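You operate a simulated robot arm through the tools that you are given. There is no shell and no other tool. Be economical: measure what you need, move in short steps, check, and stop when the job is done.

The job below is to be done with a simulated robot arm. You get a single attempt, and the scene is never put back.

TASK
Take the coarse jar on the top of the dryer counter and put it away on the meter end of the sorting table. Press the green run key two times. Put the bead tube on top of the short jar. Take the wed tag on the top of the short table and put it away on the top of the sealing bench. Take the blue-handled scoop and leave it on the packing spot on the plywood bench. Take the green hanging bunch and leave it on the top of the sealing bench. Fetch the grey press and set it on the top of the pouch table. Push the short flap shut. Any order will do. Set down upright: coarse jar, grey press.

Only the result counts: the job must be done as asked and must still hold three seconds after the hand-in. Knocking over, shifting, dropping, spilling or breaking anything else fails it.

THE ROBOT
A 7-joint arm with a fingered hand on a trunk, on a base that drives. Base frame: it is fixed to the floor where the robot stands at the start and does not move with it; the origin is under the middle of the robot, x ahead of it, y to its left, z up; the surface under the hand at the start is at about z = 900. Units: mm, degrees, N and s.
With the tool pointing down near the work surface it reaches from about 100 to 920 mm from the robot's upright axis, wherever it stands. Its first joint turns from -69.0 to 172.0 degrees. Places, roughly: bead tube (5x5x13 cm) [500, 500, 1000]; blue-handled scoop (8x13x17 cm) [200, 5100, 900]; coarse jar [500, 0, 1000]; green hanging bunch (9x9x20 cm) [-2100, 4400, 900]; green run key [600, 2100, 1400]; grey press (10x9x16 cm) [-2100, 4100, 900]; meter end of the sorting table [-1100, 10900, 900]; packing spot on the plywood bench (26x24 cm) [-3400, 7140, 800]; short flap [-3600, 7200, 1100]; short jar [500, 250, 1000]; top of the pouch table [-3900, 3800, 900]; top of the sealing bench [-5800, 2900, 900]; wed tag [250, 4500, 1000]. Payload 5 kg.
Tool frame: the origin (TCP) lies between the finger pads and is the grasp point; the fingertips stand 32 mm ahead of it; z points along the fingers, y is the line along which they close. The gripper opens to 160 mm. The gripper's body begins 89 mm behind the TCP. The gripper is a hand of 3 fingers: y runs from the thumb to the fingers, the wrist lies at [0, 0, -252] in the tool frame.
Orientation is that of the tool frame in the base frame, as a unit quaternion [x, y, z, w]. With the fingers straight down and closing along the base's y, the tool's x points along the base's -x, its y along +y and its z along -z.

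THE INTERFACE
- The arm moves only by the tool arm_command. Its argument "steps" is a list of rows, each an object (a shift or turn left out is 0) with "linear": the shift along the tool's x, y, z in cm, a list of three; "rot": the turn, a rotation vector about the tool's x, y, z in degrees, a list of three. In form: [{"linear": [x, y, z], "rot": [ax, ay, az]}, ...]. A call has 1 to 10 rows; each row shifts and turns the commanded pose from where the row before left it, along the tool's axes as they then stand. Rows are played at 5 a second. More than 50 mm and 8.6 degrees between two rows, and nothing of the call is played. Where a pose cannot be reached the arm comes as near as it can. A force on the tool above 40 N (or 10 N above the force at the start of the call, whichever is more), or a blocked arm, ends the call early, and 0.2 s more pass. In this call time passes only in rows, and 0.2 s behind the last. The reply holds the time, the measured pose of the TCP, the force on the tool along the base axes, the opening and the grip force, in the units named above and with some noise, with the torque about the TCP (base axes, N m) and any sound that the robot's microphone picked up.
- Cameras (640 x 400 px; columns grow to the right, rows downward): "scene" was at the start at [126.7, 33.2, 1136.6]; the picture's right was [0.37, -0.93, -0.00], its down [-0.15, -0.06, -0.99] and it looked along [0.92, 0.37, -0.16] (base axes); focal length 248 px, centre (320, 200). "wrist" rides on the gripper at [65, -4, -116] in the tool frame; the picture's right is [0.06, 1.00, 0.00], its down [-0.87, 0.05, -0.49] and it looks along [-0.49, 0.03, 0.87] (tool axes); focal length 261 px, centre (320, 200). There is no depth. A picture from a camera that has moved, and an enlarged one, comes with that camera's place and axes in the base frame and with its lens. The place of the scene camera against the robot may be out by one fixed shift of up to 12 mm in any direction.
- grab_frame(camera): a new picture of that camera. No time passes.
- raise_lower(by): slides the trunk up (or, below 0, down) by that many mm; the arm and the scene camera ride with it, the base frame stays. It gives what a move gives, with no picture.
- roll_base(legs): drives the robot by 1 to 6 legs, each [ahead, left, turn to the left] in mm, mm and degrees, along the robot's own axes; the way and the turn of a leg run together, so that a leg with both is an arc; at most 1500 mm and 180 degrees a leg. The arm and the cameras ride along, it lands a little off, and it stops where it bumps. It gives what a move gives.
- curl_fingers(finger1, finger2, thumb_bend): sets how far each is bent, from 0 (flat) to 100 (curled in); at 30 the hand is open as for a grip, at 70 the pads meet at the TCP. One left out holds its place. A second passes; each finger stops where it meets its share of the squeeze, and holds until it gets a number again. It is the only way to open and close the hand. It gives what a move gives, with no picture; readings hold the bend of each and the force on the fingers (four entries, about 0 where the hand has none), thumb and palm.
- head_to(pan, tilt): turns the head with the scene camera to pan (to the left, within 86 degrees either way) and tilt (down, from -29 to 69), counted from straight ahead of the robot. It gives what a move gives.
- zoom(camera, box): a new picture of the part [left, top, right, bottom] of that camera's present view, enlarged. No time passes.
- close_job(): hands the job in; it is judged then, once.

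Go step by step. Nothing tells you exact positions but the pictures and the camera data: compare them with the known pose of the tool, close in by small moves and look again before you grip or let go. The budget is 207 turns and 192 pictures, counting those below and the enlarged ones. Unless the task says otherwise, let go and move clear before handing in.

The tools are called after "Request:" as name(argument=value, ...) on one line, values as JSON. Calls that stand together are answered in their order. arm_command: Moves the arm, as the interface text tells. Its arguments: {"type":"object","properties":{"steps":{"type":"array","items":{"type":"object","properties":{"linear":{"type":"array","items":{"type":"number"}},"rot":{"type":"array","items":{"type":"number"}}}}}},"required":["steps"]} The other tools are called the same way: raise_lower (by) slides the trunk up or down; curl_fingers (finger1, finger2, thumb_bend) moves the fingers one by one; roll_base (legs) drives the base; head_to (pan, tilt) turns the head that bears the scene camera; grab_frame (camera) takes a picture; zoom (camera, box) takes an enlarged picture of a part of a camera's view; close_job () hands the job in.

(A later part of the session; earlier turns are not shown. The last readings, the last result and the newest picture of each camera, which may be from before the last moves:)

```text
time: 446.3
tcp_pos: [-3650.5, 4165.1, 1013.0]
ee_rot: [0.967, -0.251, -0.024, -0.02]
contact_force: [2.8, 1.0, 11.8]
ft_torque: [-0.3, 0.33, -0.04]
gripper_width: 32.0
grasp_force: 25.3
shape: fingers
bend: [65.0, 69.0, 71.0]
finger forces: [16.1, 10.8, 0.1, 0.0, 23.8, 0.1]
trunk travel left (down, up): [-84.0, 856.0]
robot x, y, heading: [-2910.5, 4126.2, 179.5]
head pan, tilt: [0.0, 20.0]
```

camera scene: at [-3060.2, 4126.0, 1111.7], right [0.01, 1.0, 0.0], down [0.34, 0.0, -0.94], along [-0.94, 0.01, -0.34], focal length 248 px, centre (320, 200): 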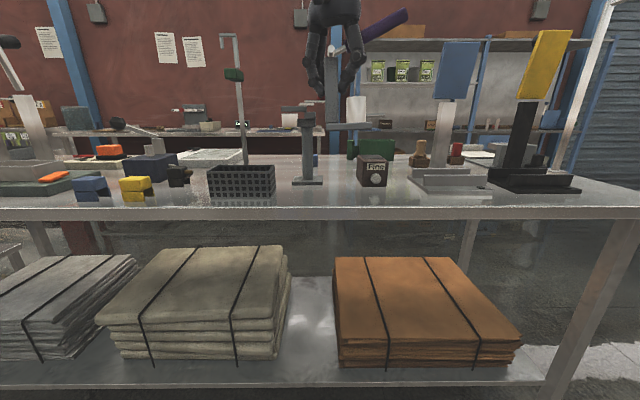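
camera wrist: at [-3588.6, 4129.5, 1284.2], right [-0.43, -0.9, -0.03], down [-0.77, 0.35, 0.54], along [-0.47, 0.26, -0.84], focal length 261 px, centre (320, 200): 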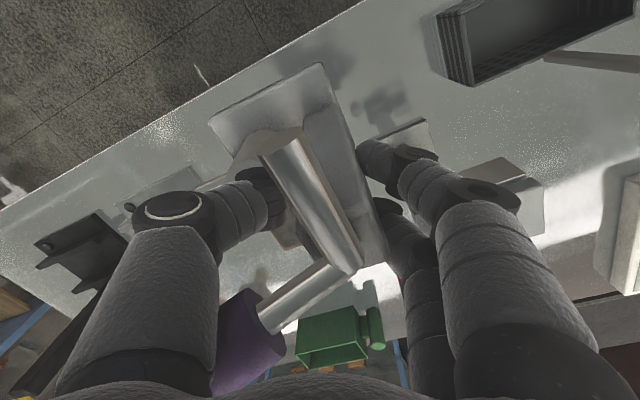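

Contact. I release gradually and look.

Request:
curl_fingers(finger1=62, finger2=64, thumb_bend=66)

Request:
curl_fingers(finger1=45, finger2=45, thumb_bend=45)

Request:
zoom(camera="scene", box=[220, 0, 460, 180])

Request:
grab_frame(camera="wrist")

```text
time: 447.3
tcp_pos: [-3653.3, 4164.9, 1012.5]
ee_rot: [0.967, -0.252, -0.023, -0.02]
contact_force: [1.0, 0.7, -0.7]
ft_torque: [-0.03, 0.13, 0.05]
gripper_width: 36.4
grasp_force: 1.6
shape: fingers
bend: [61.0, 64.0, 66.0]
finger forces: [1.4, 0.1, 0.1, 0.0, 3.1, 0.1]
trunk travel left (down, up): [-84.0, 856.0]
robot x, y, heading: [-2909.8, 4127.8, 179.7]
head pan, tilt: [0.0, 20.0]
```

```text
time: 448.3
tcp_pos: [-3652.1, 4164.9, 1011.8]
ee_rot: [0.967, -0.252, -0.023, -0.021]
contact_force: [1.9, -0.9, 0.2]
ft_torque: [0.02, 0.06, -0.04]
gripper_width: 107.0
grasp_force: 0.6
shape: fingers
bend: [45.0, 45.0, 45.0]
finger forces: [0.1, 0.0, 0.0, 0.0, 1.0, 0.1]
trunk travel left (down, up): [-84.0, 856.0]
robot x, y, heading: [-2907.7, 4126.1, 179.8]
head pan, tilt: [0.0, 20.0]
```

```text
2.22 times, centred on (340, 90) of scene
camera zoom: at [-3059.9, 4125.9, 950.8], right [0.01, 1.0, 0.0], down [0.34, 0.0, -0.94], along [-0.94, 0.01, -0.34], focal length 551 px, centre (276, 444)
```

zoom: 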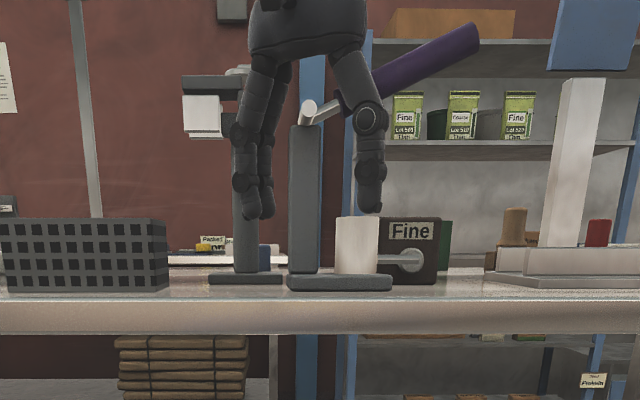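

```text
40 pictures are left
camera wrist: at [-3588.3, 4129.3, 1123.4], right [-0.43, -0.9, -0.03], down [-0.77, 0.35, 0.54], along [-0.47, 0.26, -0.84], focal length 261 px, centre (320, 200)
```

wrist: 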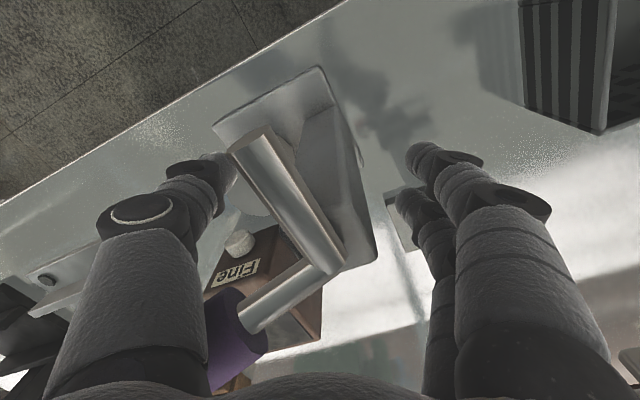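

The press stands. The thumb just brushes the rod, so I bend it in slightly to free it before lifting.

Request:
curl_fingers(thumb_bend=54)

Request:
raise_lower(by=15)

Request:
grab_frame(camera="wrist")

```text
time: 449.3
tcp_pos: [-3652.3, 4165.4, 1011.3]
ee_rot: [0.967, -0.252, -0.023, -0.02]
contact_force: [1.0, 0.7, 1.0]
ft_torque: [-0.03, 0.09, -0.06]
gripper_width: 89.2
grasp_force: 0.0
shape: fingers
bend: [45.0, 45.0, 54.0]
finger forces: [0.1, 0.0, 0.1, 0.0, 1.3, 0.1]
trunk travel left (down, up): [-84.0, 856.0]
robot x, y, heading: [-2907.5, 4126.2, 179.6]
head pan, tilt: [0.0, 20.0]
```

```text
time: 449.9
tcp_pos: [-3652.6, 4164.8, 1027.0]
ee_rot: [0.967, -0.252, -0.022, -0.02]
contact_force: [1.6, 0.1, 0.8]
ft_torque: [0.07, 0.05, -0.08]
gripper_width: 89.3
grasp_force: 0.6
shape: fingers
bend: [45.0, 45.0, 54.0]
finger forces: [0.0, 0.0, 0.0, 0.0, 1.4, 0.1]
trunk travel left (down, up): [-99.0, 841.0]
robot x, y, heading: [-2909.0, 4124.3, 179.7]
head pan, tilt: [0.0, 20.0]
```

```text
39 pictures are left
camera wrist: at [-3588.2, 4129.3, 1138.5], right [-0.43, -0.9, -0.03], down [-0.77, 0.35, 0.54], along [-0.47, 0.26, -0.84], focal length 261 px, centre (320, 200)
```

wrist: 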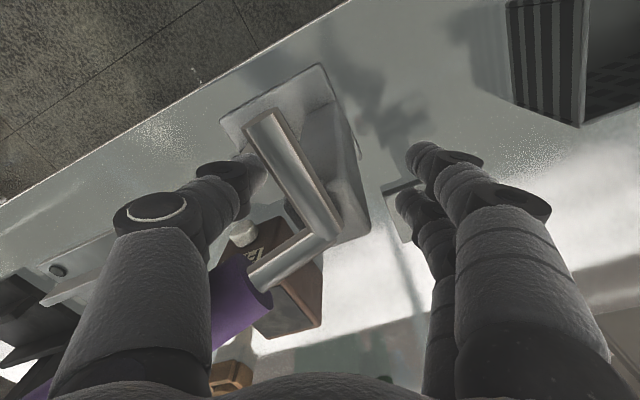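

Request:
arm_command(steps=[{"linear": [0.5, -0.28, 0]}, {"linear": [0.35, -0.2, 0]}, {"linear": [0, 0, 0]}])

Request:
raise_lower(by=60)

Request:
raise_lower(by=220)

Request:
zoom(camera="scene", box=[200, 60, 500, 280])

```text
time: 450.7
tcp_pos: [-3642.1, 4163.8, 1025.3]
ee_rot: [0.967, -0.252, -0.023, -0.021]
contact_force: [-0.2, -0.9, -0.3]
ft_torque: [0.02, -0.01, -0.01]
gripper_width: 89.5
grasp_force: 0.1
shape: fingers
bend: [45.0, 45.0, 54.0]
finger forces: [0.0, 0.1, 0.0, 0.0, 0.0, 0.0]
trunk travel left (down, up): [-99.0, 841.0]
robot x, y, heading: [-2906.7, 4127.1, 179.3]
head pan, tilt: [0.0, 20.0]
```

```text
time: 451.7
tcp_pos: [-3641.4, 4165.6, 1085.1]
ee_rot: [0.967, -0.251, -0.023, -0.02]
contact_force: [-0.3, 0.2, -0.6]
ft_torque: [0.0, 0.0, -0.01]
gripper_width: 89.1
grasp_force: 0.0
shape: fingers
bend: [45.0, 45.0, 54.0]
finger forces: [0.1, 0.0, 0.0, 0.0, 0.0, 0.0]
trunk travel left (down, up): [-159.0, 781.0]
robot x, y, heading: [-2906.2, 4125.2, 179.7]
head pan, tilt: [0.0, 20.0]
```

```text
time: 454.0
tcp_pos: [-3642.0, 4165.1, 1305.8]
ee_rot: [0.967, -0.251, -0.023, -0.02]
contact_force: [-0.1, -0.7, 0.4]
ft_torque: [0.01, 0.01, -0.02]
gripper_width: 88.9
grasp_force: 0.1
shape: fingers
bend: [45.0, 45.0, 54.0]
finger forces: [0.1, 0.0, 0.0, 0.0, 0.1, 0.1]
trunk travel left (down, up): [-379.0, 561.0]
robot x, y, heading: [-2906.3, 4125.1, 179.5]
head pan, tilt: [0.0, 20.0]
```

```text
1.82 times, centred on (350, 170) of scene
camera zoom: at [-3060.1, 4126.0, 1245.7], right [0.01, 1.0, 0.0], down [0.34, 0.0, -0.94], along [-0.94, 0.01, -0.34], focal length 450 px, centre (266, 254)
```

zoom: 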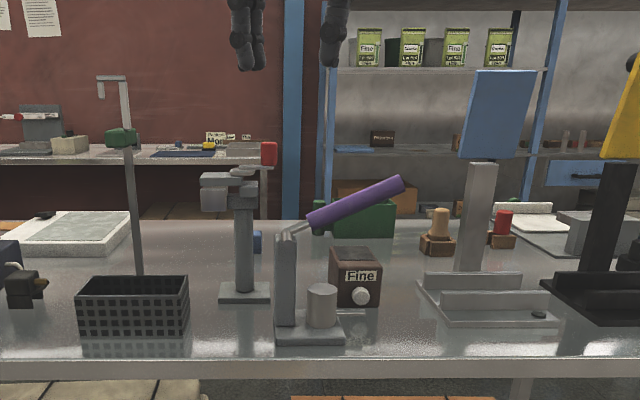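

The press stands upright on the pouch table, nothing else moved. Next I turn back to the east table for the green bunch at about (-2076, 4348).

Request:
roll_base(legs=[[0, 0, -90], [0, 0, -89.6], [94, 263, 0]])

Request:
curl_fingers(finger1=45, finger2=45, thumb_bend=45)

Request:
raise_lower(by=-100)

Request:
grab_frame(camera="wrist")

```text
time: 463.6
tcp_pos: [-2083.0, 4379.3, 1305.8]
ee_rot: [0.236, 0.971, -0.02, 0.022]
contact_force: [0.3, 0.2, 0.3]
ft_torque: [-0.05, 0.03, -0.02]
gripper_width: 89.4
grasp_force: 0.0
shape: fingers
bend: [45.0, 45.0, 54.0]
finger forces: [0.0, 0.1, 0.0, 0.0, 0.0, 0.0]
trunk travel left (down, up): [-379.0, 561.0]
robot x, y, heading: [-2820.7, 4393.6, 1.7]
head pan, tilt: [0.0, 20.0]
```

```text
time: 464.6
tcp_pos: [-2082.3, 4378.4, 1305.1]
ee_rot: [0.236, 0.971, -0.021, 0.023]
contact_force: [0.1, 0.9, -0.4]
ft_torque: [0.02, -0.01, -0.01]
gripper_width: 107.0
grasp_force: 0.0
shape: fingers
bend: [45.0, 45.0, 45.0]
finger forces: [0.0, 0.1, 0.1, 0.0, 0.0, 0.0]
trunk travel left (down, up): [-379.0, 561.0]
robot x, y, heading: [-2819.3, 4394.6, 1.5]
head pan, tilt: [0.0, 20.0]
```

```text
time: 465.9
tcp_pos: [-2082.7, 4378.0, 1206.3]
ee_rot: [0.237, 0.971, -0.02, 0.023]
contact_force: [-0.9, -0.1, 0.4]
ft_torque: [-0.01, 0.01, -0.01]
gripper_width: 107.2
grasp_force: 0.0
shape: fingers
bend: [45.0, 45.0, 45.0]
finger forces: [0.1, 0.0, 0.1, 0.0, 0.0, 0.0]
trunk travel left (down, up): [-279.0, 661.0]
robot x, y, heading: [-2817.4, 4394.7, 1.7]
head pan, tilt: [0.0, 20.0]
```

```text
37 pictures are left
camera wrist: at [-2145.9, 4408.7, 1318.0], right [0.4, 0.91, -0.03], down [0.78, -0.32, 0.54], along [0.48, -0.24, -0.84], focal length 261 px, centre (320, 200)
```

wrist: 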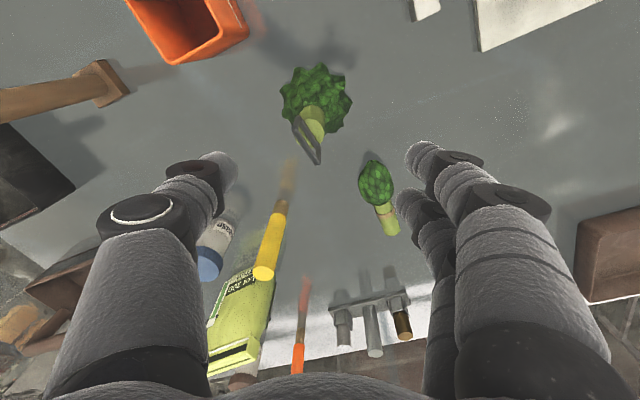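

The bunch stands at (-2083, 4363), upright. I centre over the stem and lower so the fingers straddle it.

Request:
arm_command(steps=[{"linear": [-0.7, -1.35, 0]}, {"linear": [0, 0, 0]}])

Request:
raise_lower(by=-100)

Request:
grab_frame(camera="wrist")

Request:
zoom(camera="scene", box=[220, 0, 420, 200])

```text
time: 466.5
tcp_pos: [-2082.6, 4361.9, 1206.5]
ee_rot: [0.237, 0.971, -0.02, 0.022]
contact_force: [0.1, -0.3, -1.3]
ft_torque: [-0.02, 0.02, 0.01]
gripper_width: 107.2
grasp_force: 0.2
shape: fingers
bend: [45.0, 45.0, 45.0]
finger forces: [0.0, 0.1, 0.0, 0.1, 0.1, 0.0]
trunk travel left (down, up): [-279.0, 661.0]
robot x, y, heading: [-2819.0, 4395.7, 1.5]
head pan, tilt: [0.0, 20.0]
```

```text
time: 467.8
tcp_pos: [-2082.1, 4362.6, 1106.3]
ee_rot: [0.236, 0.971, -0.019, 0.023]
contact_force: [0.3, -0.2, -0.3]
ft_torque: [0.02, 0.01, -0.01]
gripper_width: 106.9
grasp_force: 0.1
shape: fingers
bend: [45.0, 45.0, 45.0]
finger forces: [0.0, 0.0, 0.1, 0.1, 0.0, 0.0]
trunk travel left (down, up): [-179.0, 761.0]
robot x, y, heading: [-2817.9, 4394.3, 1.6]
head pan, tilt: [0.0, 20.0]
```

```text
36 pictures are left
camera wrist: at [-2145.2, 4393.0, 1219.0], right [0.4, 0.91, -0.03], down [0.78, -0.33, 0.53], along [0.48, -0.24, -0.84], focal length 261 px, centre (320, 200)
```

wrist: 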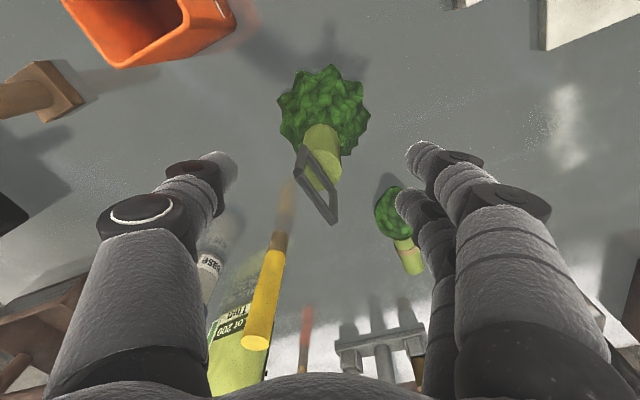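

```text
2.00 times, centred on (320, 100) of scene
camera zoom: at [-2685.7, 4396.1, 1045.9], right [0.03, -1.0, 0.0], down [-0.34, -0.01, -0.94], along [0.94, 0.02, -0.34], focal length 496 px, centre (320, 400)
```

zoom: 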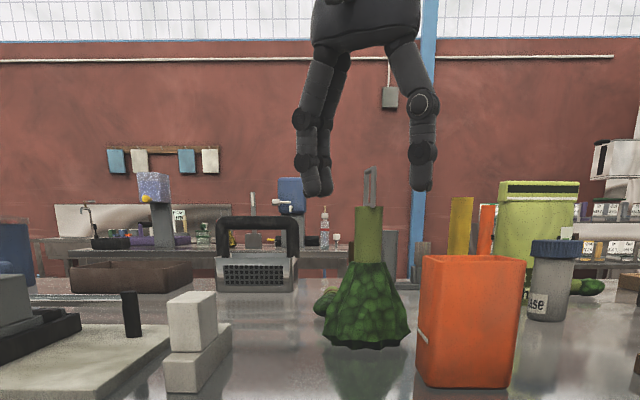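

Request:
raise_lower(by=-70)

Request:
curl_fingers(finger1=66, finger2=66, thumb_bend=66)

Request:
curl_fingers(finger1=73, finger2=73, thumb_bend=73)

Request:
raise_lower(by=270)

Request:
grab_frame(camera="wrist")

```text
time: 468.9
tcp_pos: [-2082.8, 4361.6, 1036.3]
ee_rot: [0.236, 0.971, -0.019, 0.022]
contact_force: [0.4, 0.2, -0.2]
ft_torque: [-0.01, 0.01, -0.01]
gripper_width: 107.2
grasp_force: 0.0
shape: fingers
bend: [45.0, 45.0, 45.0]
finger forces: [0.0, 0.0, 0.0, 0.1, 0.0, 0.0]
trunk travel left (down, up): [-109.0, 831.0]
robot x, y, heading: [-2819.6, 4391.3, 1.3]
head pan, tilt: [0.0, 20.0]
```

```text
time: 469.9
tcp_pos: [-2082.2, 4362.8, 1037.0]
ee_rot: [0.237, 0.971, -0.019, 0.022]
contact_force: [-0.2, 0.5, -0.2]
ft_torque: [0.02, -0.04, 0.0]
gripper_width: 29.9
grasp_force: 3.3
shape: fingers
bend: [66.0, 63.0, 65.0]
finger forces: [0.1, 3.3, 0.0, 0.1, 3.4, 0.0]
trunk travel left (down, up): [-109.0, 831.0]
robot x, y, heading: [-2815.8, 4396.2, 1.4]
head pan, tilt: [0.0, 20.0]
```

```text
time: 470.9
tcp_pos: [-2083.9, 4361.8, 1036.8]
ee_rot: [0.236, 0.971, -0.019, 0.022]
contact_force: [0.0, 0.1, 0.0]
ft_torque: [0.0, -0.04, 0.01]
gripper_width: 19.1
grasp_force: 15.0
shape: fingers
bend: [72.0, 64.0, 68.0]
finger forces: [4.9, 11.8, 0.0, 0.0, 13.8, 0.0]
trunk travel left (down, up): [-109.0, 831.0]
robot x, y, heading: [-2820.9, 4393.5, 1.3]
head pan, tilt: [0.0, 20.0]
```

```text
time: 473.7
tcp_pos: [-2082.0, 4362.2, 1306.3]
ee_rot: [0.236, 0.971, -0.019, 0.023]
contact_force: [-0.3, -0.7, -1.5]
ft_torque: [0.02, 0.01, 0.03]
gripper_width: 18.3
grasp_force: 15.0
shape: fingers
bend: [72.0, 64.0, 68.0]
finger forces: [4.7, 11.9, 0.0, 0.0, 13.6, 0.0]
trunk travel left (down, up): [-379.0, 561.0]
robot x, y, heading: [-2820.2, 4390.9, 1.4]
head pan, tilt: [0.0, 20.0]
```

```text
34 pictures are left
camera wrist: at [-2144.7, 4392.8, 1418.5], right [0.4, 0.91, -0.03], down [0.78, -0.33, 0.53], along [0.48, -0.24, -0.84], focal length 261 px, centre (320, 200)
```

wrist: 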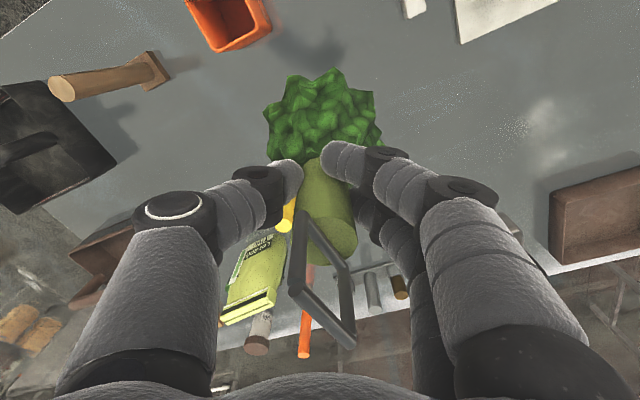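

The bunch is held. I drive west through the corridor between the pouch table's north end and the plywood bench, then look for the way to the sealing bench.

Request:
roll_base(legs=[[-80, 0, 0], [0, 0, 90], [0, 0, 88.6], [0, -1360, 0], [1000, 0, 0]])

Request:
head_to(pan=35, tilt=15)

Request:
grab_frame(camera="scene")

```text
time: 485.0
tcp_pos: [-3629.9, 4897.2, 1306.6]
ee_rot: [0.967, -0.252, -0.02, -0.017]
contact_force: [1.9, -7.6, -1.4]
ft_torque: [0.26, 0.07, -0.3]
gripper_width: 8.7
grasp_force: 15.9
shape: fingers
bend: [73.0, 62.0, 69.0]
finger forces: [1.7, 12.6, 0.0, 0.1, 18.8, 0.0]
trunk travel left (down, up): [-379.0, 561.0]
robot x, y, heading: [-2898.6, 4849.3, 179.7]
head pan, tilt: [0.0, 20.0]
stopped in leg 4: the force on the tool passed its limit at 81 N (the readings are from after the stop); the commanded pose is now the measured one
```

```text
time: 486.0
tcp_pos: [-3628.8, 4897.1, 1306.9]
ee_rot: [0.968, -0.25, -0.019, -0.016]
contact_force: [6.2, -11.9, -5.3]
ft_torque: [0.23, 0.25, -0.61]
gripper_width: 8.8
grasp_force: 19.9
shape: fingers
bend: [73.0, 62.0, 69.0]
finger forces: [1.7, 13.2, 0.0, 0.0, 25.3, 0.0]
trunk travel left (down, up): [-379.0, 561.0]
robot x, y, heading: [-2899.5, 4851.2, 179.4]
head pan, tilt: [35.0, 15.0]
```

```text
33 pictures are left
camera scene: at [-3033.8, 4795.2, 1253.8], right [-0.57, 0.82, 0.0], down [0.21, 0.15, -0.97], along [-0.8, -0.55, -0.26], focal length 248 px, centre (320, 200)
```

scene: 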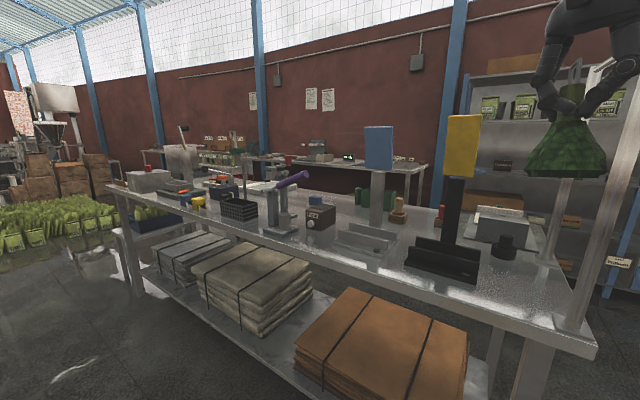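

The hand met the pole at the north end of the pouch table. I back away from it: first south, then east, and check the bunch.

Request:
roll_base(legs=[[0, 50, 0], [-170, 0, 0]])

Request:
head_to(pan=15, tilt=12)

Request:
grab_frame(camera="scene")

```text
time: 488.0
tcp_pos: [-3455.8, 4849.8, 1307.1]
ee_rot: [0.967, -0.252, -0.02, -0.016]
contact_force: [0.9, -0.3, -1.3]
ft_torque: [0.02, 0.03, 0.0]
gripper_width: 8.9
grasp_force: 11.9
shape: fingers
bend: [73.0, 62.0, 69.0]
finger forces: [1.7, 12.1, 0.1, 0.0, 10.5, 0.0]
trunk travel left (down, up): [-379.0, 561.0]
robot x, y, heading: [-2723.9, 4800.0, 179.2]
head pan, tilt: [35.0, 15.0]
```

```text
time: 488.9
tcp_pos: [-3457.5, 4851.4, 1307.6]
ee_rot: [0.967, -0.253, -0.019, -0.017]
contact_force: [-0.1, -0.1, -2.2]
ft_torque: [-0.01, 0.0, -0.01]
gripper_width: 9.0
grasp_force: 12.4
shape: fingers
bend: [73.0, 62.0, 69.0]
finger forces: [1.6, 12.1, 0.0, 0.0, 10.5, 0.0]
trunk travel left (down, up): [-379.0, 561.0]
robot x, y, heading: [-2723.8, 4795.6, 179.4]
head pan, tilt: [15.0, 12.0]
```

```text
32 pictures are left
camera scene: at [-2875.9, 4774.9, 1258.8], right [-0.25, 0.97, 0.0], down [0.2, 0.05, -0.98], along [-0.95, -0.24, -0.21], focal length 248 px, centre (320, 200)
```

scene: 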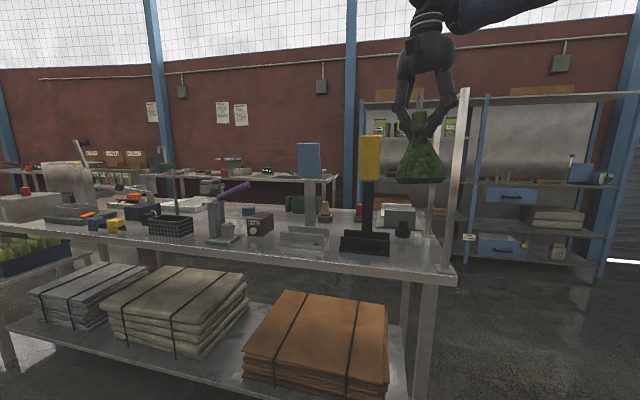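

All items on the table still stand, and the bunch is held. I go north clear of the pole, then west to the aisle, then south toward the sealing bench.

Request:
roll_base(legs=[[0, -950, 0.6], [1400, 0, 0], [700, 0, 0], [0, 1250, 0]])

Request:
head_to(pan=25, tilt=20)

Request:
grab_frame(camera="scene")

```text
time: 509.8
tcp_pos: [-5548.9, 4510.9, 1306.5]
ee_rot: [0.971, -0.238, -0.019, -0.015]
contact_force: [0.0, 1.0, -1.0]
ft_torque: [-0.02, 0.0, 0.03]
gripper_width: 8.8
grasp_force: 12.3
shape: fingers
bend: [73.0, 62.0, 69.0]
finger forces: [1.7, 12.1, 0.0, 0.1, 10.6, 0.0]
trunk travel left (down, up): [-379.0, 561.0]
robot x, y, heading: [-4811.5, 4480.4, -178.8]
head pan, tilt: [15.0, 12.0]
```

```text
time: 510.5
tcp_pos: [-5547.5, 4512.2, 1307.0]
ee_rot: [0.971, -0.239, -0.02, -0.015]
contact_force: [0.0, 0.4, -1.8]
ft_torque: [-0.03, 0.0, 0.0]
gripper_width: 8.9
grasp_force: 11.7
shape: fingers
bend: [73.0, 62.0, 69.0]
finger forces: [1.7, 12.1, 0.1, 0.0, 10.5, 0.0]
trunk travel left (down, up): [-379.0, 561.0]
robot x, y, heading: [-4816.0, 4483.6, -178.8]
head pan, tilt: [25.0, 20.0]
```

```text
31 pictures are left
camera scene: at [-4958.5, 4439.7, 1245.8], right [-0.44, 0.9, 0.0], down [0.31, 0.15, -0.94], along [-0.84, -0.41, -0.34], focal length 248 px, centre (320, 200)
```

scene: 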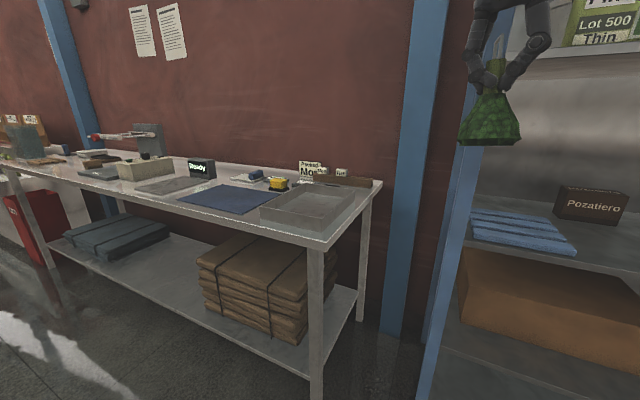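

Request:
zoom(camera="scene", box=[0, 110, 400, 260])

```text
1.60 times, centred on (200, 185) of scene
camera zoom: at [-4958.5, 4439.7, 1245.8], right [-0.44, 0.9, 0.0], down [0.31, 0.15, -0.94], along [-0.84, -0.41, -0.34], focal length 396 px, centre (512, 224)
```

zoom: 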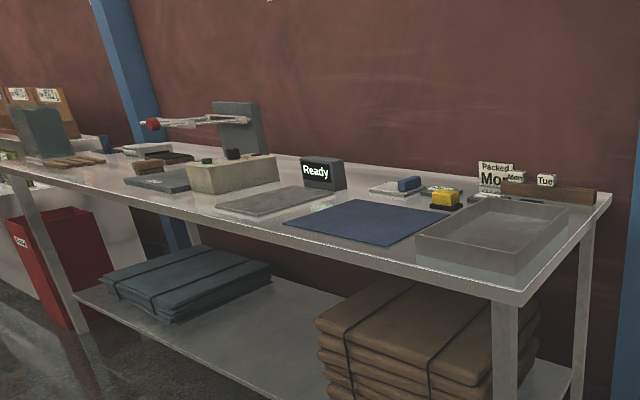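

The sealing bench top is at x≈-5510..-6200 with its north end at y≈4190. A bare metal gap lies between the grey sheet (y<3340) and the blue mat (y>3483); I'll put the bunch there at about (-5690, 3412).

Request:
roll_base(legs=[[0, 1098, 0], [155, 0, 0]])

Request:
raise_lower(by=-180)

Request:
head_to(pan=0, tilt=20)

Request:
grab_frame(camera="scene")

Request:
grab_frame(camera="wrist")

```text
time: 517.1
tcp_pos: [-5688.3, 3426.0, 1304.9]
ee_rot: [0.971, -0.24, -0.019, -0.016]
contact_force: [-0.1, 0.3, -2.2]
ft_torque: [0.01, -0.05, 0.03]
gripper_width: 8.8
grasp_force: 12.5
shape: fingers
bend: [73.0, 62.0, 69.0]
finger forces: [1.8, 12.1, 0.1, 0.1, 10.5, 0.0]
trunk travel left (down, up): [-379.0, 561.0]
robot x, y, heading: [-4952.7, 3391.4, -179.2]
head pan, tilt: [25.0, 20.0]
```

```text
time: 519.1
tcp_pos: [-5687.2, 3425.3, 1126.9]
ee_rot: [0.97, -0.24, -0.02, -0.016]
contact_force: [0.0, 0.2, -1.1]
ft_torque: [-0.01, 0.0, -0.02]
gripper_width: 8.8
grasp_force: 11.4
shape: fingers
bend: [73.0, 62.0, 69.0]
finger forces: [1.6, 12.1, 0.1, 0.0, 10.4, 0.0]
trunk travel left (down, up): [-199.0, 741.0]
robot x, y, heading: [-4954.9, 3392.3, -179.3]
head pan, tilt: [25.0, 20.0]
```

```text
time: 520.0
tcp_pos: [-5687.1, 3427.3, 1127.1]
ee_rot: [0.971, -0.239, -0.02, -0.016]
contact_force: [0.1, 0.1, -2.1]
ft_torque: [0.04, 0.01, 0.01]
gripper_width: 9.0
grasp_force: 12.3
shape: fingers
bend: [73.0, 62.0, 69.0]
finger forces: [1.7, 12.1, 0.0, 0.0, 10.5, 0.1]
trunk travel left (down, up): [-199.0, 741.0]
robot x, y, heading: [-4955.1, 3395.6, -179.0]
head pan, tilt: [0.0, 20.0]
```

```text
29 pictures are left
camera scene: at [-5107.1, 3390.9, 1065.7], right [-0.02, 1.0, 0.0], down [0.34, 0.01, -0.94], along [-0.94, -0.01, -0.34], focal length 248 px, centre (320, 200)
```

scene: 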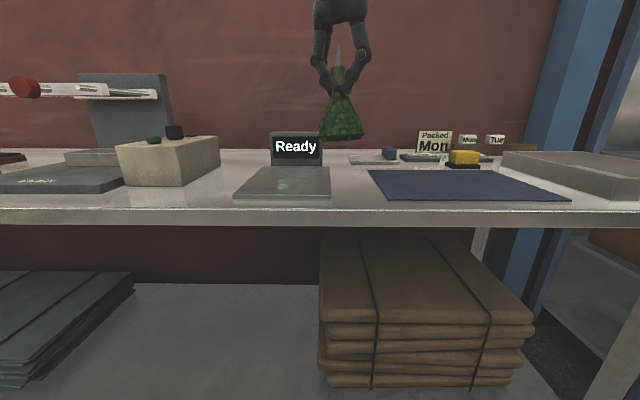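

```text
28 pictures are left
camera wrist: at [-5623.0, 3393.3, 1239.7], right [-0.41, -0.91, -0.02], down [-0.78, 0.34, 0.53], along [-0.47, 0.24, -0.85], focal length 261 px, centre (320, 200)
```

wrist: 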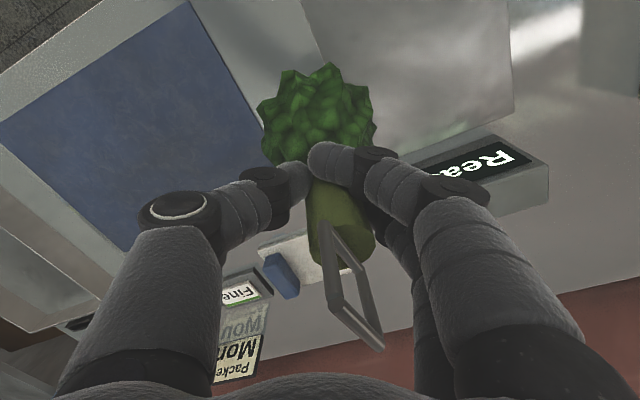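

The exact gap is narrow (92 mm), but further back, behind the sheet and the mat at about (-5845, 3468), bare metal is wider. I move there.

Request:
roll_base(legs=[[183, -50, 0]])

Request:
raise_lower(by=-60)

Request:
grab_frame(camera="wrist")

Request:
zoom(camera="scene", box=[200, 0, 520, 200])

```text
time: 521.5
tcp_pos: [-5871.7, 3474.6, 1125.0]
ee_rot: [0.971, -0.239, -0.019, -0.016]
contact_force: [0.9, -0.2, -1.4]
ft_torque: [-0.02, -0.01, 0.03]
gripper_width: 9.1
grasp_force: 11.8
shape: fingers
bend: [73.0, 62.0, 69.0]
finger forces: [1.6, 12.1, 0.1, 0.0, 10.6, 0.0]
trunk travel left (down, up): [-199.0, 741.0]
robot x, y, heading: [-5138.9, 3441.1, -179.2]
head pan, tilt: [0.0, 20.0]
```

```text
time: 522.5
tcp_pos: [-5870.4, 3474.5, 1066.8]
ee_rot: [0.97, -0.24, -0.019, -0.016]
contact_force: [0.4, -0.1, -1.9]
ft_torque: [0.01, 0.03, 0.02]
gripper_width: 9.1
grasp_force: 12.5
shape: fingers
bend: [73.0, 62.0, 69.0]
finger forces: [1.7, 12.2, 0.0, 0.1, 10.5, 0.0]
trunk travel left (down, up): [-139.0, 801.0]
robot x, y, heading: [-5136.3, 3442.3, -179.2]
head pan, tilt: [0.0, 20.0]
```

```text
27 pictures are left
camera wrist: at [-5806.8, 3441.6, 1179.8], right [-0.41, -0.91, -0.02], down [-0.78, 0.34, 0.53], along [-0.47, 0.24, -0.85], focal length 261 px, centre (320, 200)
```

wrist: 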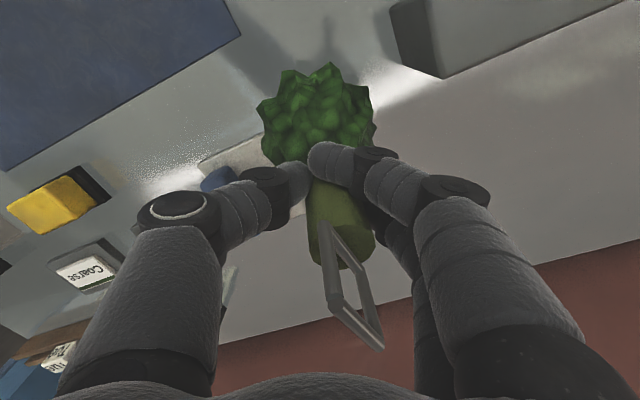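

```text
2.00 times, centred on (360, 100) of scene
camera zoom: at [-5290.8, 3438.7, 1005.9], right [-0.01, 1.0, 0.0], down [0.34, 0.0, -0.94], along [-0.94, -0.01, -0.34], focal length 496 px, centre (240, 400)
```

zoom: 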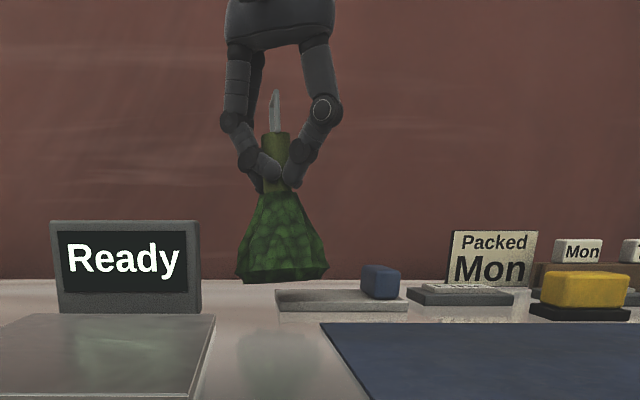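

I shift 23 mm toward me and 15 mm left to stay clear of the small pad behind, then lower to contact.

Request:
arm_command(steps=[{"linear": [1.35, 0.13, 0]}, {"linear": [1.35, 0.13, 0]}, {"linear": [0, 0, 0]}])

Request:
raise_lower(by=-24)

Request:
raise_lower(by=-5)

Request:
zoom(camera="scene", box=[200, 0, 520, 200])

```text
time: 523.3
tcp_pos: [-5849.0, 3461.7, 1067.4]
ee_rot: [0.97, -0.24, -0.018, -0.016]
contact_force: [0.7, 0.6, -1.1]
ft_torque: [0.02, 0.01, -0.01]
gripper_width: 9.1
grasp_force: 11.6
shape: fingers
bend: [73.0, 62.0, 69.0]
finger forces: [1.7, 12.1, 0.1, 0.1, 10.6, 0.0]
out of reach, approached as far as the arm can: row 2
trunk travel left (down, up): [-139.0, 801.0]
robot x, y, heading: [-5137.8, 3441.9, -179.2]
head pan, tilt: [0.0, 20.0]
```

```text
time: 524.0
tcp_pos: [-5846.6, 3459.9, 1046.9]
ee_rot: [0.97, -0.24, -0.02, -0.016]
contact_force: [5.3, -3.1, 20.4]
ft_torque: [-0.07, 0.07, 0.08]
gripper_width: 8.4
grasp_force: 18.1
shape: fingers
bend: [74.0, 64.0, 71.0]
finger forces: [3.5, 14.5, 0.1, 0.1, 17.8, 0.0]
trunk travel left (down, up): [-115.0, 825.0]
robot x, y, heading: [-5137.8, 3439.2, -179.2]
head pan, tilt: [0.0, 20.0]
```

```text
time: 524.6
tcp_pos: [-5847.2, 3461.8, 1037.9]
ee_rot: [0.97, -0.242, -0.019, -0.017]
contact_force: [2.8, -2.1, 7.3]
ft_torque: [-0.03, 0.03, 0.0]
gripper_width: 8.9
grasp_force: 14.7
shape: fingers
bend: [73.0, 64.0, 71.0]
finger forces: [3.3, 13.3, 0.0, 0.0, 13.2, 0.1]
trunk travel left (down, up): [-110.0, 830.0]
robot x, y, heading: [-5135.1, 3438.9, -179.1]
head pan, tilt: [0.0, 20.0]
```

```text
2.00 times, centred on (360, 100) of scene
camera zoom: at [-5290.5, 3438.7, 976.7], right [-0.01, 1.0, 0.0], down [0.34, 0.0, -0.94], along [-0.94, -0.01, -0.34], focal length 496 px, centre (240, 400)
```

zoom: 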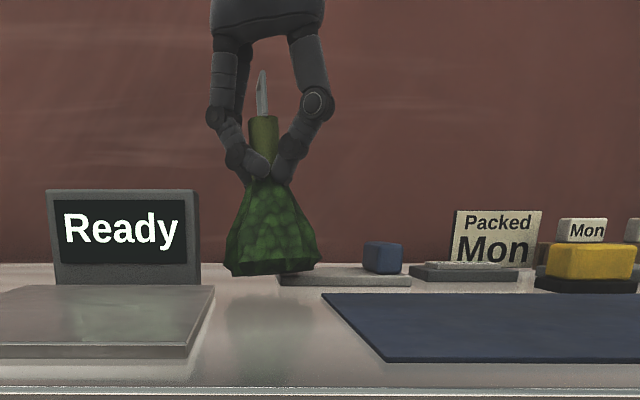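

The bunch touches down with its left edge, leaning slightly; it will settle on its flat base. I open in stages.

Request:
curl_fingers(finger1=62, finger2=61, thumb_bend=66)

Request:
curl_fingers(finger1=45, finger2=45, thumb_bend=45)

Request:
grab_frame(camera="wrist")

Request:
zoom(camera="scene", box=[200, 0, 520, 200])

```text
time: 525.6
tcp_pos: [-5847.4, 3460.7, 1037.7]
ee_rot: [0.97, -0.241, -0.018, -0.016]
contact_force: [0.4, 0.0, -1.4]
ft_torque: [-0.01, 0.0, -0.02]
gripper_width: 32.6
grasp_force: 0.6
shape: fingers
bend: [62.0, 60.0, 66.0]
finger forces: [0.1, 0.6, 0.1, 0.0, 0.7, 0.0]
trunk travel left (down, up): [-110.0, 830.0]
robot x, y, heading: [-5141.1, 3440.3, -179.3]
head pan, tilt: [0.0, 20.0]
```

```text
time: 526.6
tcp_pos: [-5847.4, 3462.5, 1039.4]
ee_rot: [0.97, -0.24, -0.019, -0.016]
contact_force: [-0.8, 0.3, 0.4]
ft_torque: [-0.02, 0.01, 0.03]
gripper_width: 107.2
grasp_force: 0.0
shape: fingers
bend: [45.0, 45.0, 45.0]
finger forces: [0.0, 0.0, 0.0, 0.0, 0.1, 0.0]
trunk travel left (down, up): [-110.0, 830.0]
robot x, y, heading: [-5140.0, 3444.6, -179.4]
head pan, tilt: [0.0, 20.0]
```

```text
24 pictures are left
camera wrist: at [-5783.7, 3428.5, 1152.0], right [-0.41, -0.91, -0.03], down [-0.78, 0.34, 0.53], along [-0.47, 0.24, -0.85], focal length 261 px, centre (320, 200)
```

wrist: 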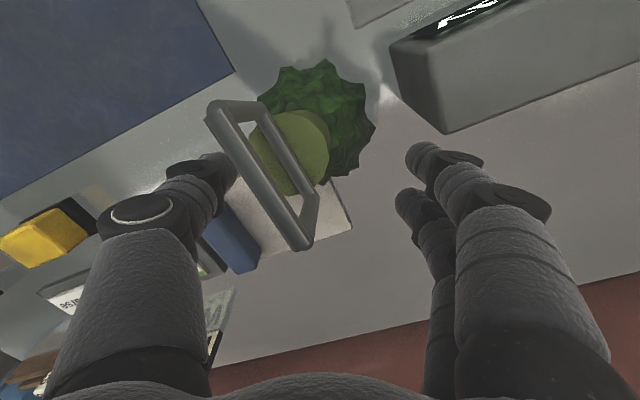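

```text
2.00 times, centred on (360, 100) of scene
camera zoom: at [-5290.9, 3438.8, 976.8], right [-0.01, 1.0, 0.0], down [0.34, 0.0, -0.94], along [-0.94, -0.01, -0.34], focal length 496 px, centre (240, 400)
```

zoom: 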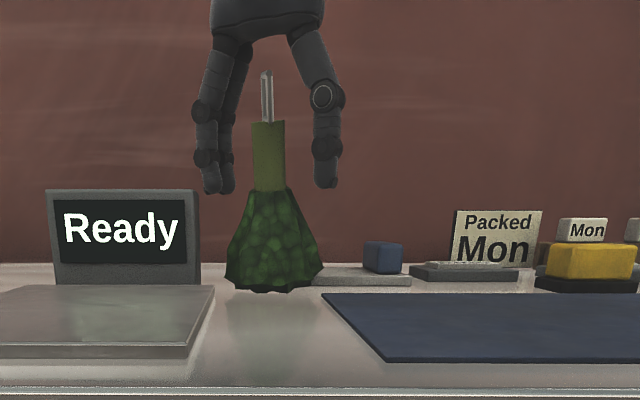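

The bunch stands freely on the bench. I raise the hand and travel back east to the short table for the "Wed" tag.

Request:
raise_lower(by=40)

Request:
raise_lower(by=260)

Request:
grab_frame(camera="scene")

Request:
roll_base(legs=[[-200, 0, -0.8], [0, -1450, 0], [0, -1060, 0], [-1450, 0, 0], [-1450, 0, 0], [-1000, 0, 0]])

```text
time: 527.4
tcp_pos: [-5847.6, 3462.9, 1078.8]
ee_rot: [0.97, -0.24, -0.018, -0.016]
contact_force: [0.8, -0.8, -0.4]
ft_torque: [-0.03, 0.01, 0.01]
gripper_width: 106.9
grasp_force: 0.0
shape: fingers
bend: [45.0, 45.0, 45.0]
finger forces: [0.1, 0.1, 0.0, 0.0, 0.0, 0.0]
trunk travel left (down, up): [-150.0, 790.0]
robot x, y, heading: [-5138.4, 3444.4, -179.2]
head pan, tilt: [0.0, 20.0]
```

```text
time: 530.1
tcp_pos: [-5847.6, 3462.1, 1339.0]
ee_rot: [0.97, -0.241, -0.019, -0.017]
contact_force: [-0.6, -0.4, -0.3]
ft_torque: [0.0, -0.02, 0.0]
gripper_width: 107.0
grasp_force: 0.0
shape: fingers
bend: [45.0, 45.0, 45.0]
finger forces: [0.0, 0.0, 0.1, 0.0, 0.0, 0.0]
trunk travel left (down, up): [-410.0, 530.0]
robot x, y, heading: [-5137.0, 3442.6, -179.3]
head pan, tilt: [0.0, 20.0]
```

```text
22 pictures are left
camera scene: at [-5291.1, 3438.8, 1276.7], right [-0.01, 1.0, 0.0], down [0.34, 0.0, -0.94], along [-0.94, -0.01, -0.34], focal length 248 px, centre (320, 200)
```

scene: 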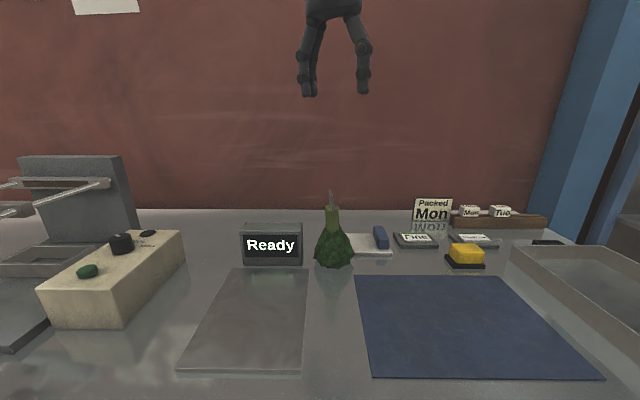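

```text
time: 535.8
tcp_pos: [-5642.6, 4366.7, 1337.4]
ee_rot: [0.97, -0.239, -0.018, -0.022]
contact_force: [0.0, 0.1, 0.2]
ft_torque: [-0.01, 0.01, -0.01]
gripper_width: 107.7
grasp_force: 0.0
shape: fingers
bend: [45.0, 45.0, 45.0]
finger forces: [0.0, 0.0, 0.0, 0.0, 0.0, 0.0]
trunk travel left (down, up): [-410.0, 530.0]
robot x, y, heading: [-4934.8, 4353.5, -179.8]
head pan, tilt: [0.0, 20.0]
stopped in leg 2: the robot was blocked; the commanded pose is now the measured one
```

The bunch is fine. The sideways move was blocked (likely the hand at the shelf rack), so I step back south and east, then continue along the line I came by.

Request:
roll_base(legs=[[0, 80, 0], [-170, 0, 0], [0, -1450, 0], [0, -220, 0]])

```text
time: 546.0
tcp_pos: [-5461.4, 5965.2, 1336.9]
ee_rot: [0.969, -0.246, -0.018, -0.02]
contact_force: [-0.1, 1.3, 0.4]
ft_torque: [-0.05, -0.02, 0.02]
gripper_width: 107.5
grasp_force: 0.0
shape: fingers
bend: [45.0, 45.0, 45.0]
finger forces: [0.1, 0.1, 0.0, 0.0, 0.0, 0.0]
trunk travel left (down, up): [-410.0, 530.0]
robot x, y, heading: [-4754.6, 5935.9, 179.5]
head pan, tilt: [0.0, 20.0]
```

Request:
roll_base(legs=[[-1450, 0, 0], [-1450, 0, 0], [-950, 0, 0], [0, 0, -90], [0, 0, -89.5], [0, -1400, 0]])

Request:
head_to(pan=0, tilt=20)

Request:
grab_frame(camera="scene")

```text
time: 578.8
tcp_pos: [-221.4, 4335.3, 1336.2]
ee_rot: [0.257, 0.966, -0.021, 0.018]
contact_force: [0.3, 0.0, -0.4]
ft_torque: [0.03, 0.05, -0.01]
gripper_width: 107.6
grasp_force: 0.1
shape: fingers
bend: [45.0, 45.0, 45.0]
finger forces: [0.0, 0.0, 0.0, 0.1, 0.0, 0.0]
trunk travel left (down, up): [-410.0, 530.0]
robot x, y, heading: [-924.9, 4380.3, -2.0]
head pan, tilt: [0.0, 20.0]
```

```text
time: 579.4
tcp_pos: [-221.1, 4335.3, 1337.7]
ee_rot: [0.257, 0.966, -0.02, 0.018]
contact_force: [-0.3, 0.8, 0.6]
ft_torque: [-0.02, 0.02, 0.01]
gripper_width: 107.8
grasp_force: 0.1
shape: fingers
bend: [45.0, 45.0, 45.0]
finger forces: [0.1, 0.1, 0.0, 0.0, 0.0, 0.0]
trunk travel left (down, up): [-410.0, 530.0]
robot x, y, heading: [-922.4, 4376.4, -2.4]
head pan, tilt: [0.0, 20.0]
```

```text
21 pictures are left
camera scene: at [-791.7, 4373.2, 1276.8], right [-0.04, -1.0, 0.0], down [-0.34, 0.01, -0.94], along [0.94, -0.03, -0.34], focal length 248 px, centre (320, 200)
```

scene: 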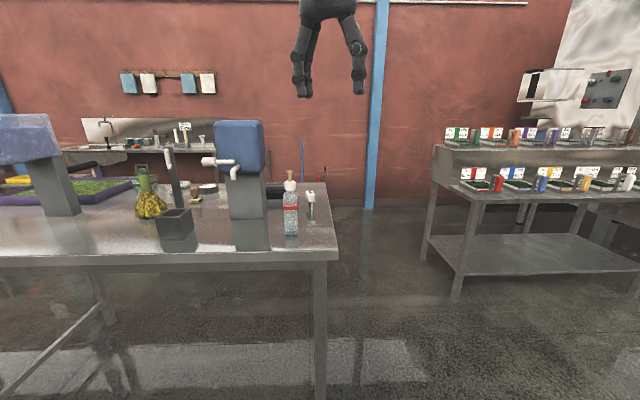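

Request:
zoom(camera="scene", box=[200, 130, 360, 260])

```text
3.08 times, centred on (280, 195) of scene
camera zoom: at [-791.7, 4373.2, 1276.8], right [-0.04, -1.0, 0.0], down [-0.34, 0.01, -0.94], along [0.94, -0.03, -0.34], focal length 762 px, centre (443, 215)
```

zoom: 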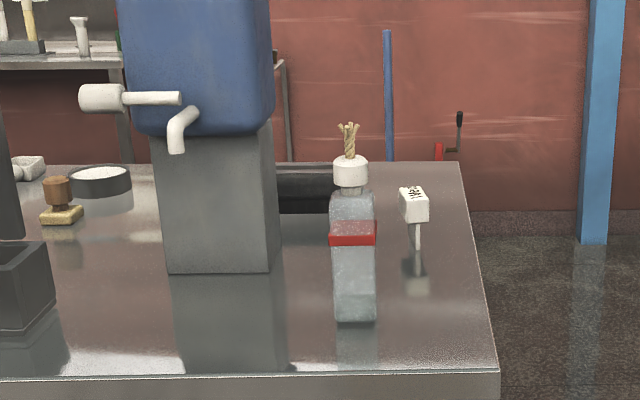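

The tag is a white block with writing, on a short peg at about (120, 4380), block centre z≈965, near the table's south end. I drive up to bring the hand above it.

Request:
roll_base(legs=[[338, 59, 0]])

Request:
raise_lower(by=-190)

Request:
grab_frame(camera="wrist")

```text
time: 581.6
tcp_pos: [109.2, 4379.9, 1336.1]
ee_rot: [0.258, 0.966, -0.021, 0.018]
contact_force: [0.2, 1.2, -1.0]
ft_torque: [-0.01, 0.07, -0.03]
gripper_width: 107.6
grasp_force: 0.0
shape: fingers
bend: [45.0, 45.0, 45.0]
finger forces: [0.1, 0.0, 0.0, 0.1, 0.1, 0.0]
trunk travel left (down, up): [-410.0, 530.0]
robot x, y, heading: [-596.6, 4426.1, -2.3]
head pan, tilt: [0.0, 20.0]
```

```text
time: 583.6
tcp_pos: [108.4, 4382.0, 1146.1]
ee_rot: [0.258, 0.966, -0.021, 0.018]
contact_force: [0.3, 0.0, 0.1]
ft_torque: [0.04, 0.0, 0.0]
gripper_width: 107.6
grasp_force: 0.1
shape: fingers
bend: [45.0, 45.0, 45.0]
finger forces: [0.0, 0.0, 0.0, 0.0, 0.1, 0.0]
trunk travel left (down, up): [-220.0, 720.0]
robot x, y, heading: [-591.0, 4427.6, -2.0]
head pan, tilt: [0.0, 20.0]
```

```text
19 pictures are left
camera wrist: at [48.6, 4414.2, 1259.9], right [0.44, 0.89, -0.03], down [0.77, -0.36, 0.53], along [0.46, -0.26, -0.85], focal length 261 px, centre (320, 200)
```

wrist: 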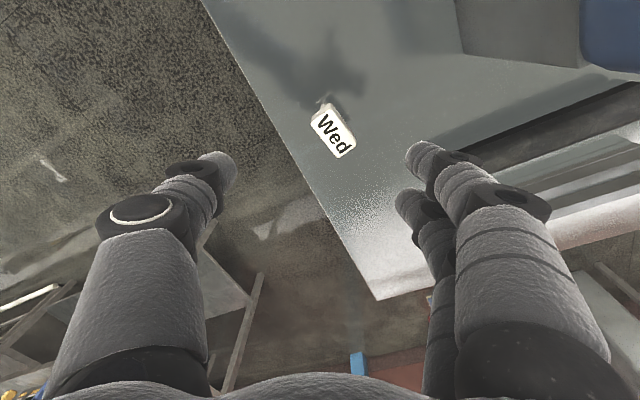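

It reads "Wed". Its block is long in x (about 48 mm) and thin in y, centred at about (124, 4380). I turn the hand to close along y, centre, and lower partly.

Request:
arm_command(steps=[{"rot": [0, 0, -7.5]}, {"rot": [0, 0, -7.5]}, {"rot": [0, 0, -7.5]}, {"rot": [0, 0, -7.5]}, {"linear": [-1.5, -0.2, 0]}, {"linear": [0, 0, 0]}])

Request:
raise_lower(by=-100)

Request:
grab_frame(camera="wrist")

```text
time: 585.0
tcp_pos: [123.6, 4378.9, 1147.8]
ee_rot: [-0.001, 1.0, -0.024, 0.012]
contact_force: [0.9, 0.1, -0.3]
ft_torque: [0.02, 0.02, 0.03]
gripper_width: 107.7
grasp_force: 0.1
shape: fingers
bend: [45.0, 45.0, 45.0]
finger forces: [0.2, 0.0, 0.0, 0.0, 0.0, 0.0]
trunk travel left (down, up): [-220.0, 720.0]
robot x, y, heading: [-594.5, 4427.1, -1.9]
head pan, tilt: [0.0, 20.0]
```

```text
time: 586.4
tcp_pos: [123.0, 4379.8, 1048.3]
ee_rot: [0.0, 1.0, -0.024, 0.012]
contact_force: [-0.8, 0.3, 0.3]
ft_torque: [0.01, -0.03, -0.01]
gripper_width: 107.7
grasp_force: 0.1
shape: fingers
bend: [45.0, 45.0, 45.0]
finger forces: [0.0, 0.1, 0.0, 0.0, 0.0, 0.0]
trunk travel left (down, up): [-120.0, 820.0]
robot x, y, heading: [-595.8, 4428.7, -2.2]
head pan, tilt: [0.0, 20.0]
```

```text
18 pictures are left
camera wrist: at [56.6, 4379.5, 1161.9], right [-0.06, 1.0, -0.05], down [0.86, 0.08, 0.51], along [0.51, -0.01, -0.86], focal length 261 px, centre (320, 200)
```

wrist: 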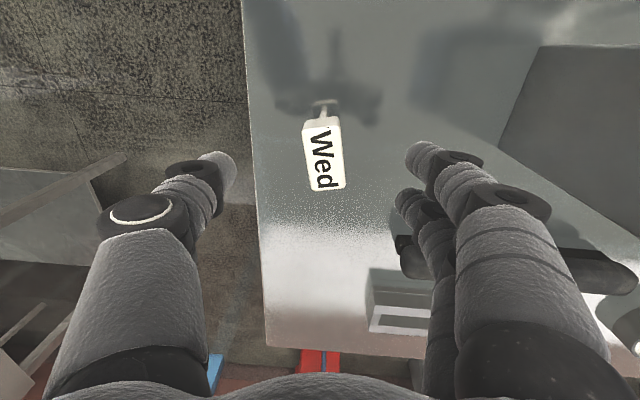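

Request:
arm_command(steps=[{"linear": [-0.6, 0, 0]}, {"linear": [0, 0, 0]}])

Request:
raise_lower(by=-88)

Request:
grab_frame(camera="wrist")

Request:
zoom(camera="scene", box=[240, 0, 480, 180])

```text
time: 587.0
tcp_pos: [129.7, 4379.2, 1047.0]
ee_rot: [-0.001, 1.0, -0.026, 0.013]
contact_force: [-0.3, -0.5, -0.3]
ft_torque: [-0.03, -0.02, 0.0]
gripper_width: 107.7
grasp_force: 0.1
shape: fingers
bend: [45.0, 45.0, 45.0]
finger forces: [0.0, 0.1, 0.1, 0.1, 0.0, 0.1]
trunk travel left (down, up): [-120.0, 820.0]
robot x, y, heading: [-599.0, 4428.6, -2.1]
head pan, tilt: [0.0, 20.0]
```

```text
time: 588.2
tcp_pos: [129.6, 4380.2, 959.2]
ee_rot: [0.0, 1.0, -0.024, 0.012]
contact_force: [-0.1, 0.2, -0.3]
ft_torque: [-0.03, -0.03, -0.01]
gripper_width: 107.4
grasp_force: 0.0
shape: fingers
bend: [45.0, 45.0, 45.0]
finger forces: [0.0, 0.1, 0.0, 0.0, 0.0, 0.0]
trunk travel left (down, up): [-32.0, 908.0]
robot x, y, heading: [-594.3, 4428.4, -2.1]
head pan, tilt: [0.0, 20.0]
```

```text
17 pictures are left
camera wrist: at [62.8, 4379.3, 1073.9], right [-0.06, 1.0, -0.05], down [0.86, 0.08, 0.51], along [0.51, -0.01, -0.86], focal length 261 px, centre (320, 200)
```

wrist: 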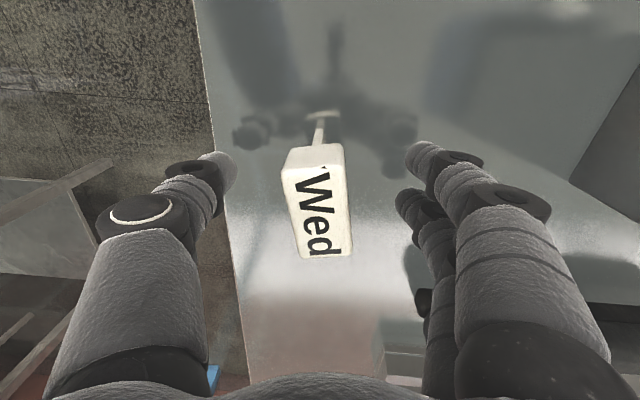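

```text
2.22 times, centred on (360, 90) of scene
camera zoom: at [-462.3, 4420.2, 898.9], right [-0.04, -1.0, 0.0], down [-0.34, 0.01, -0.94], along [0.94, -0.03, -0.34], focal length 551 px, centre (231, 444)
```

zoom: 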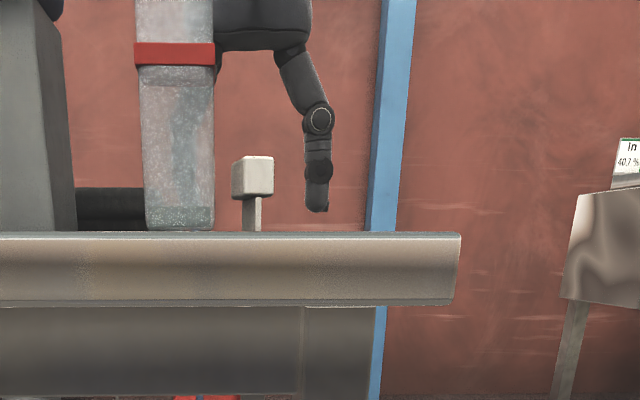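

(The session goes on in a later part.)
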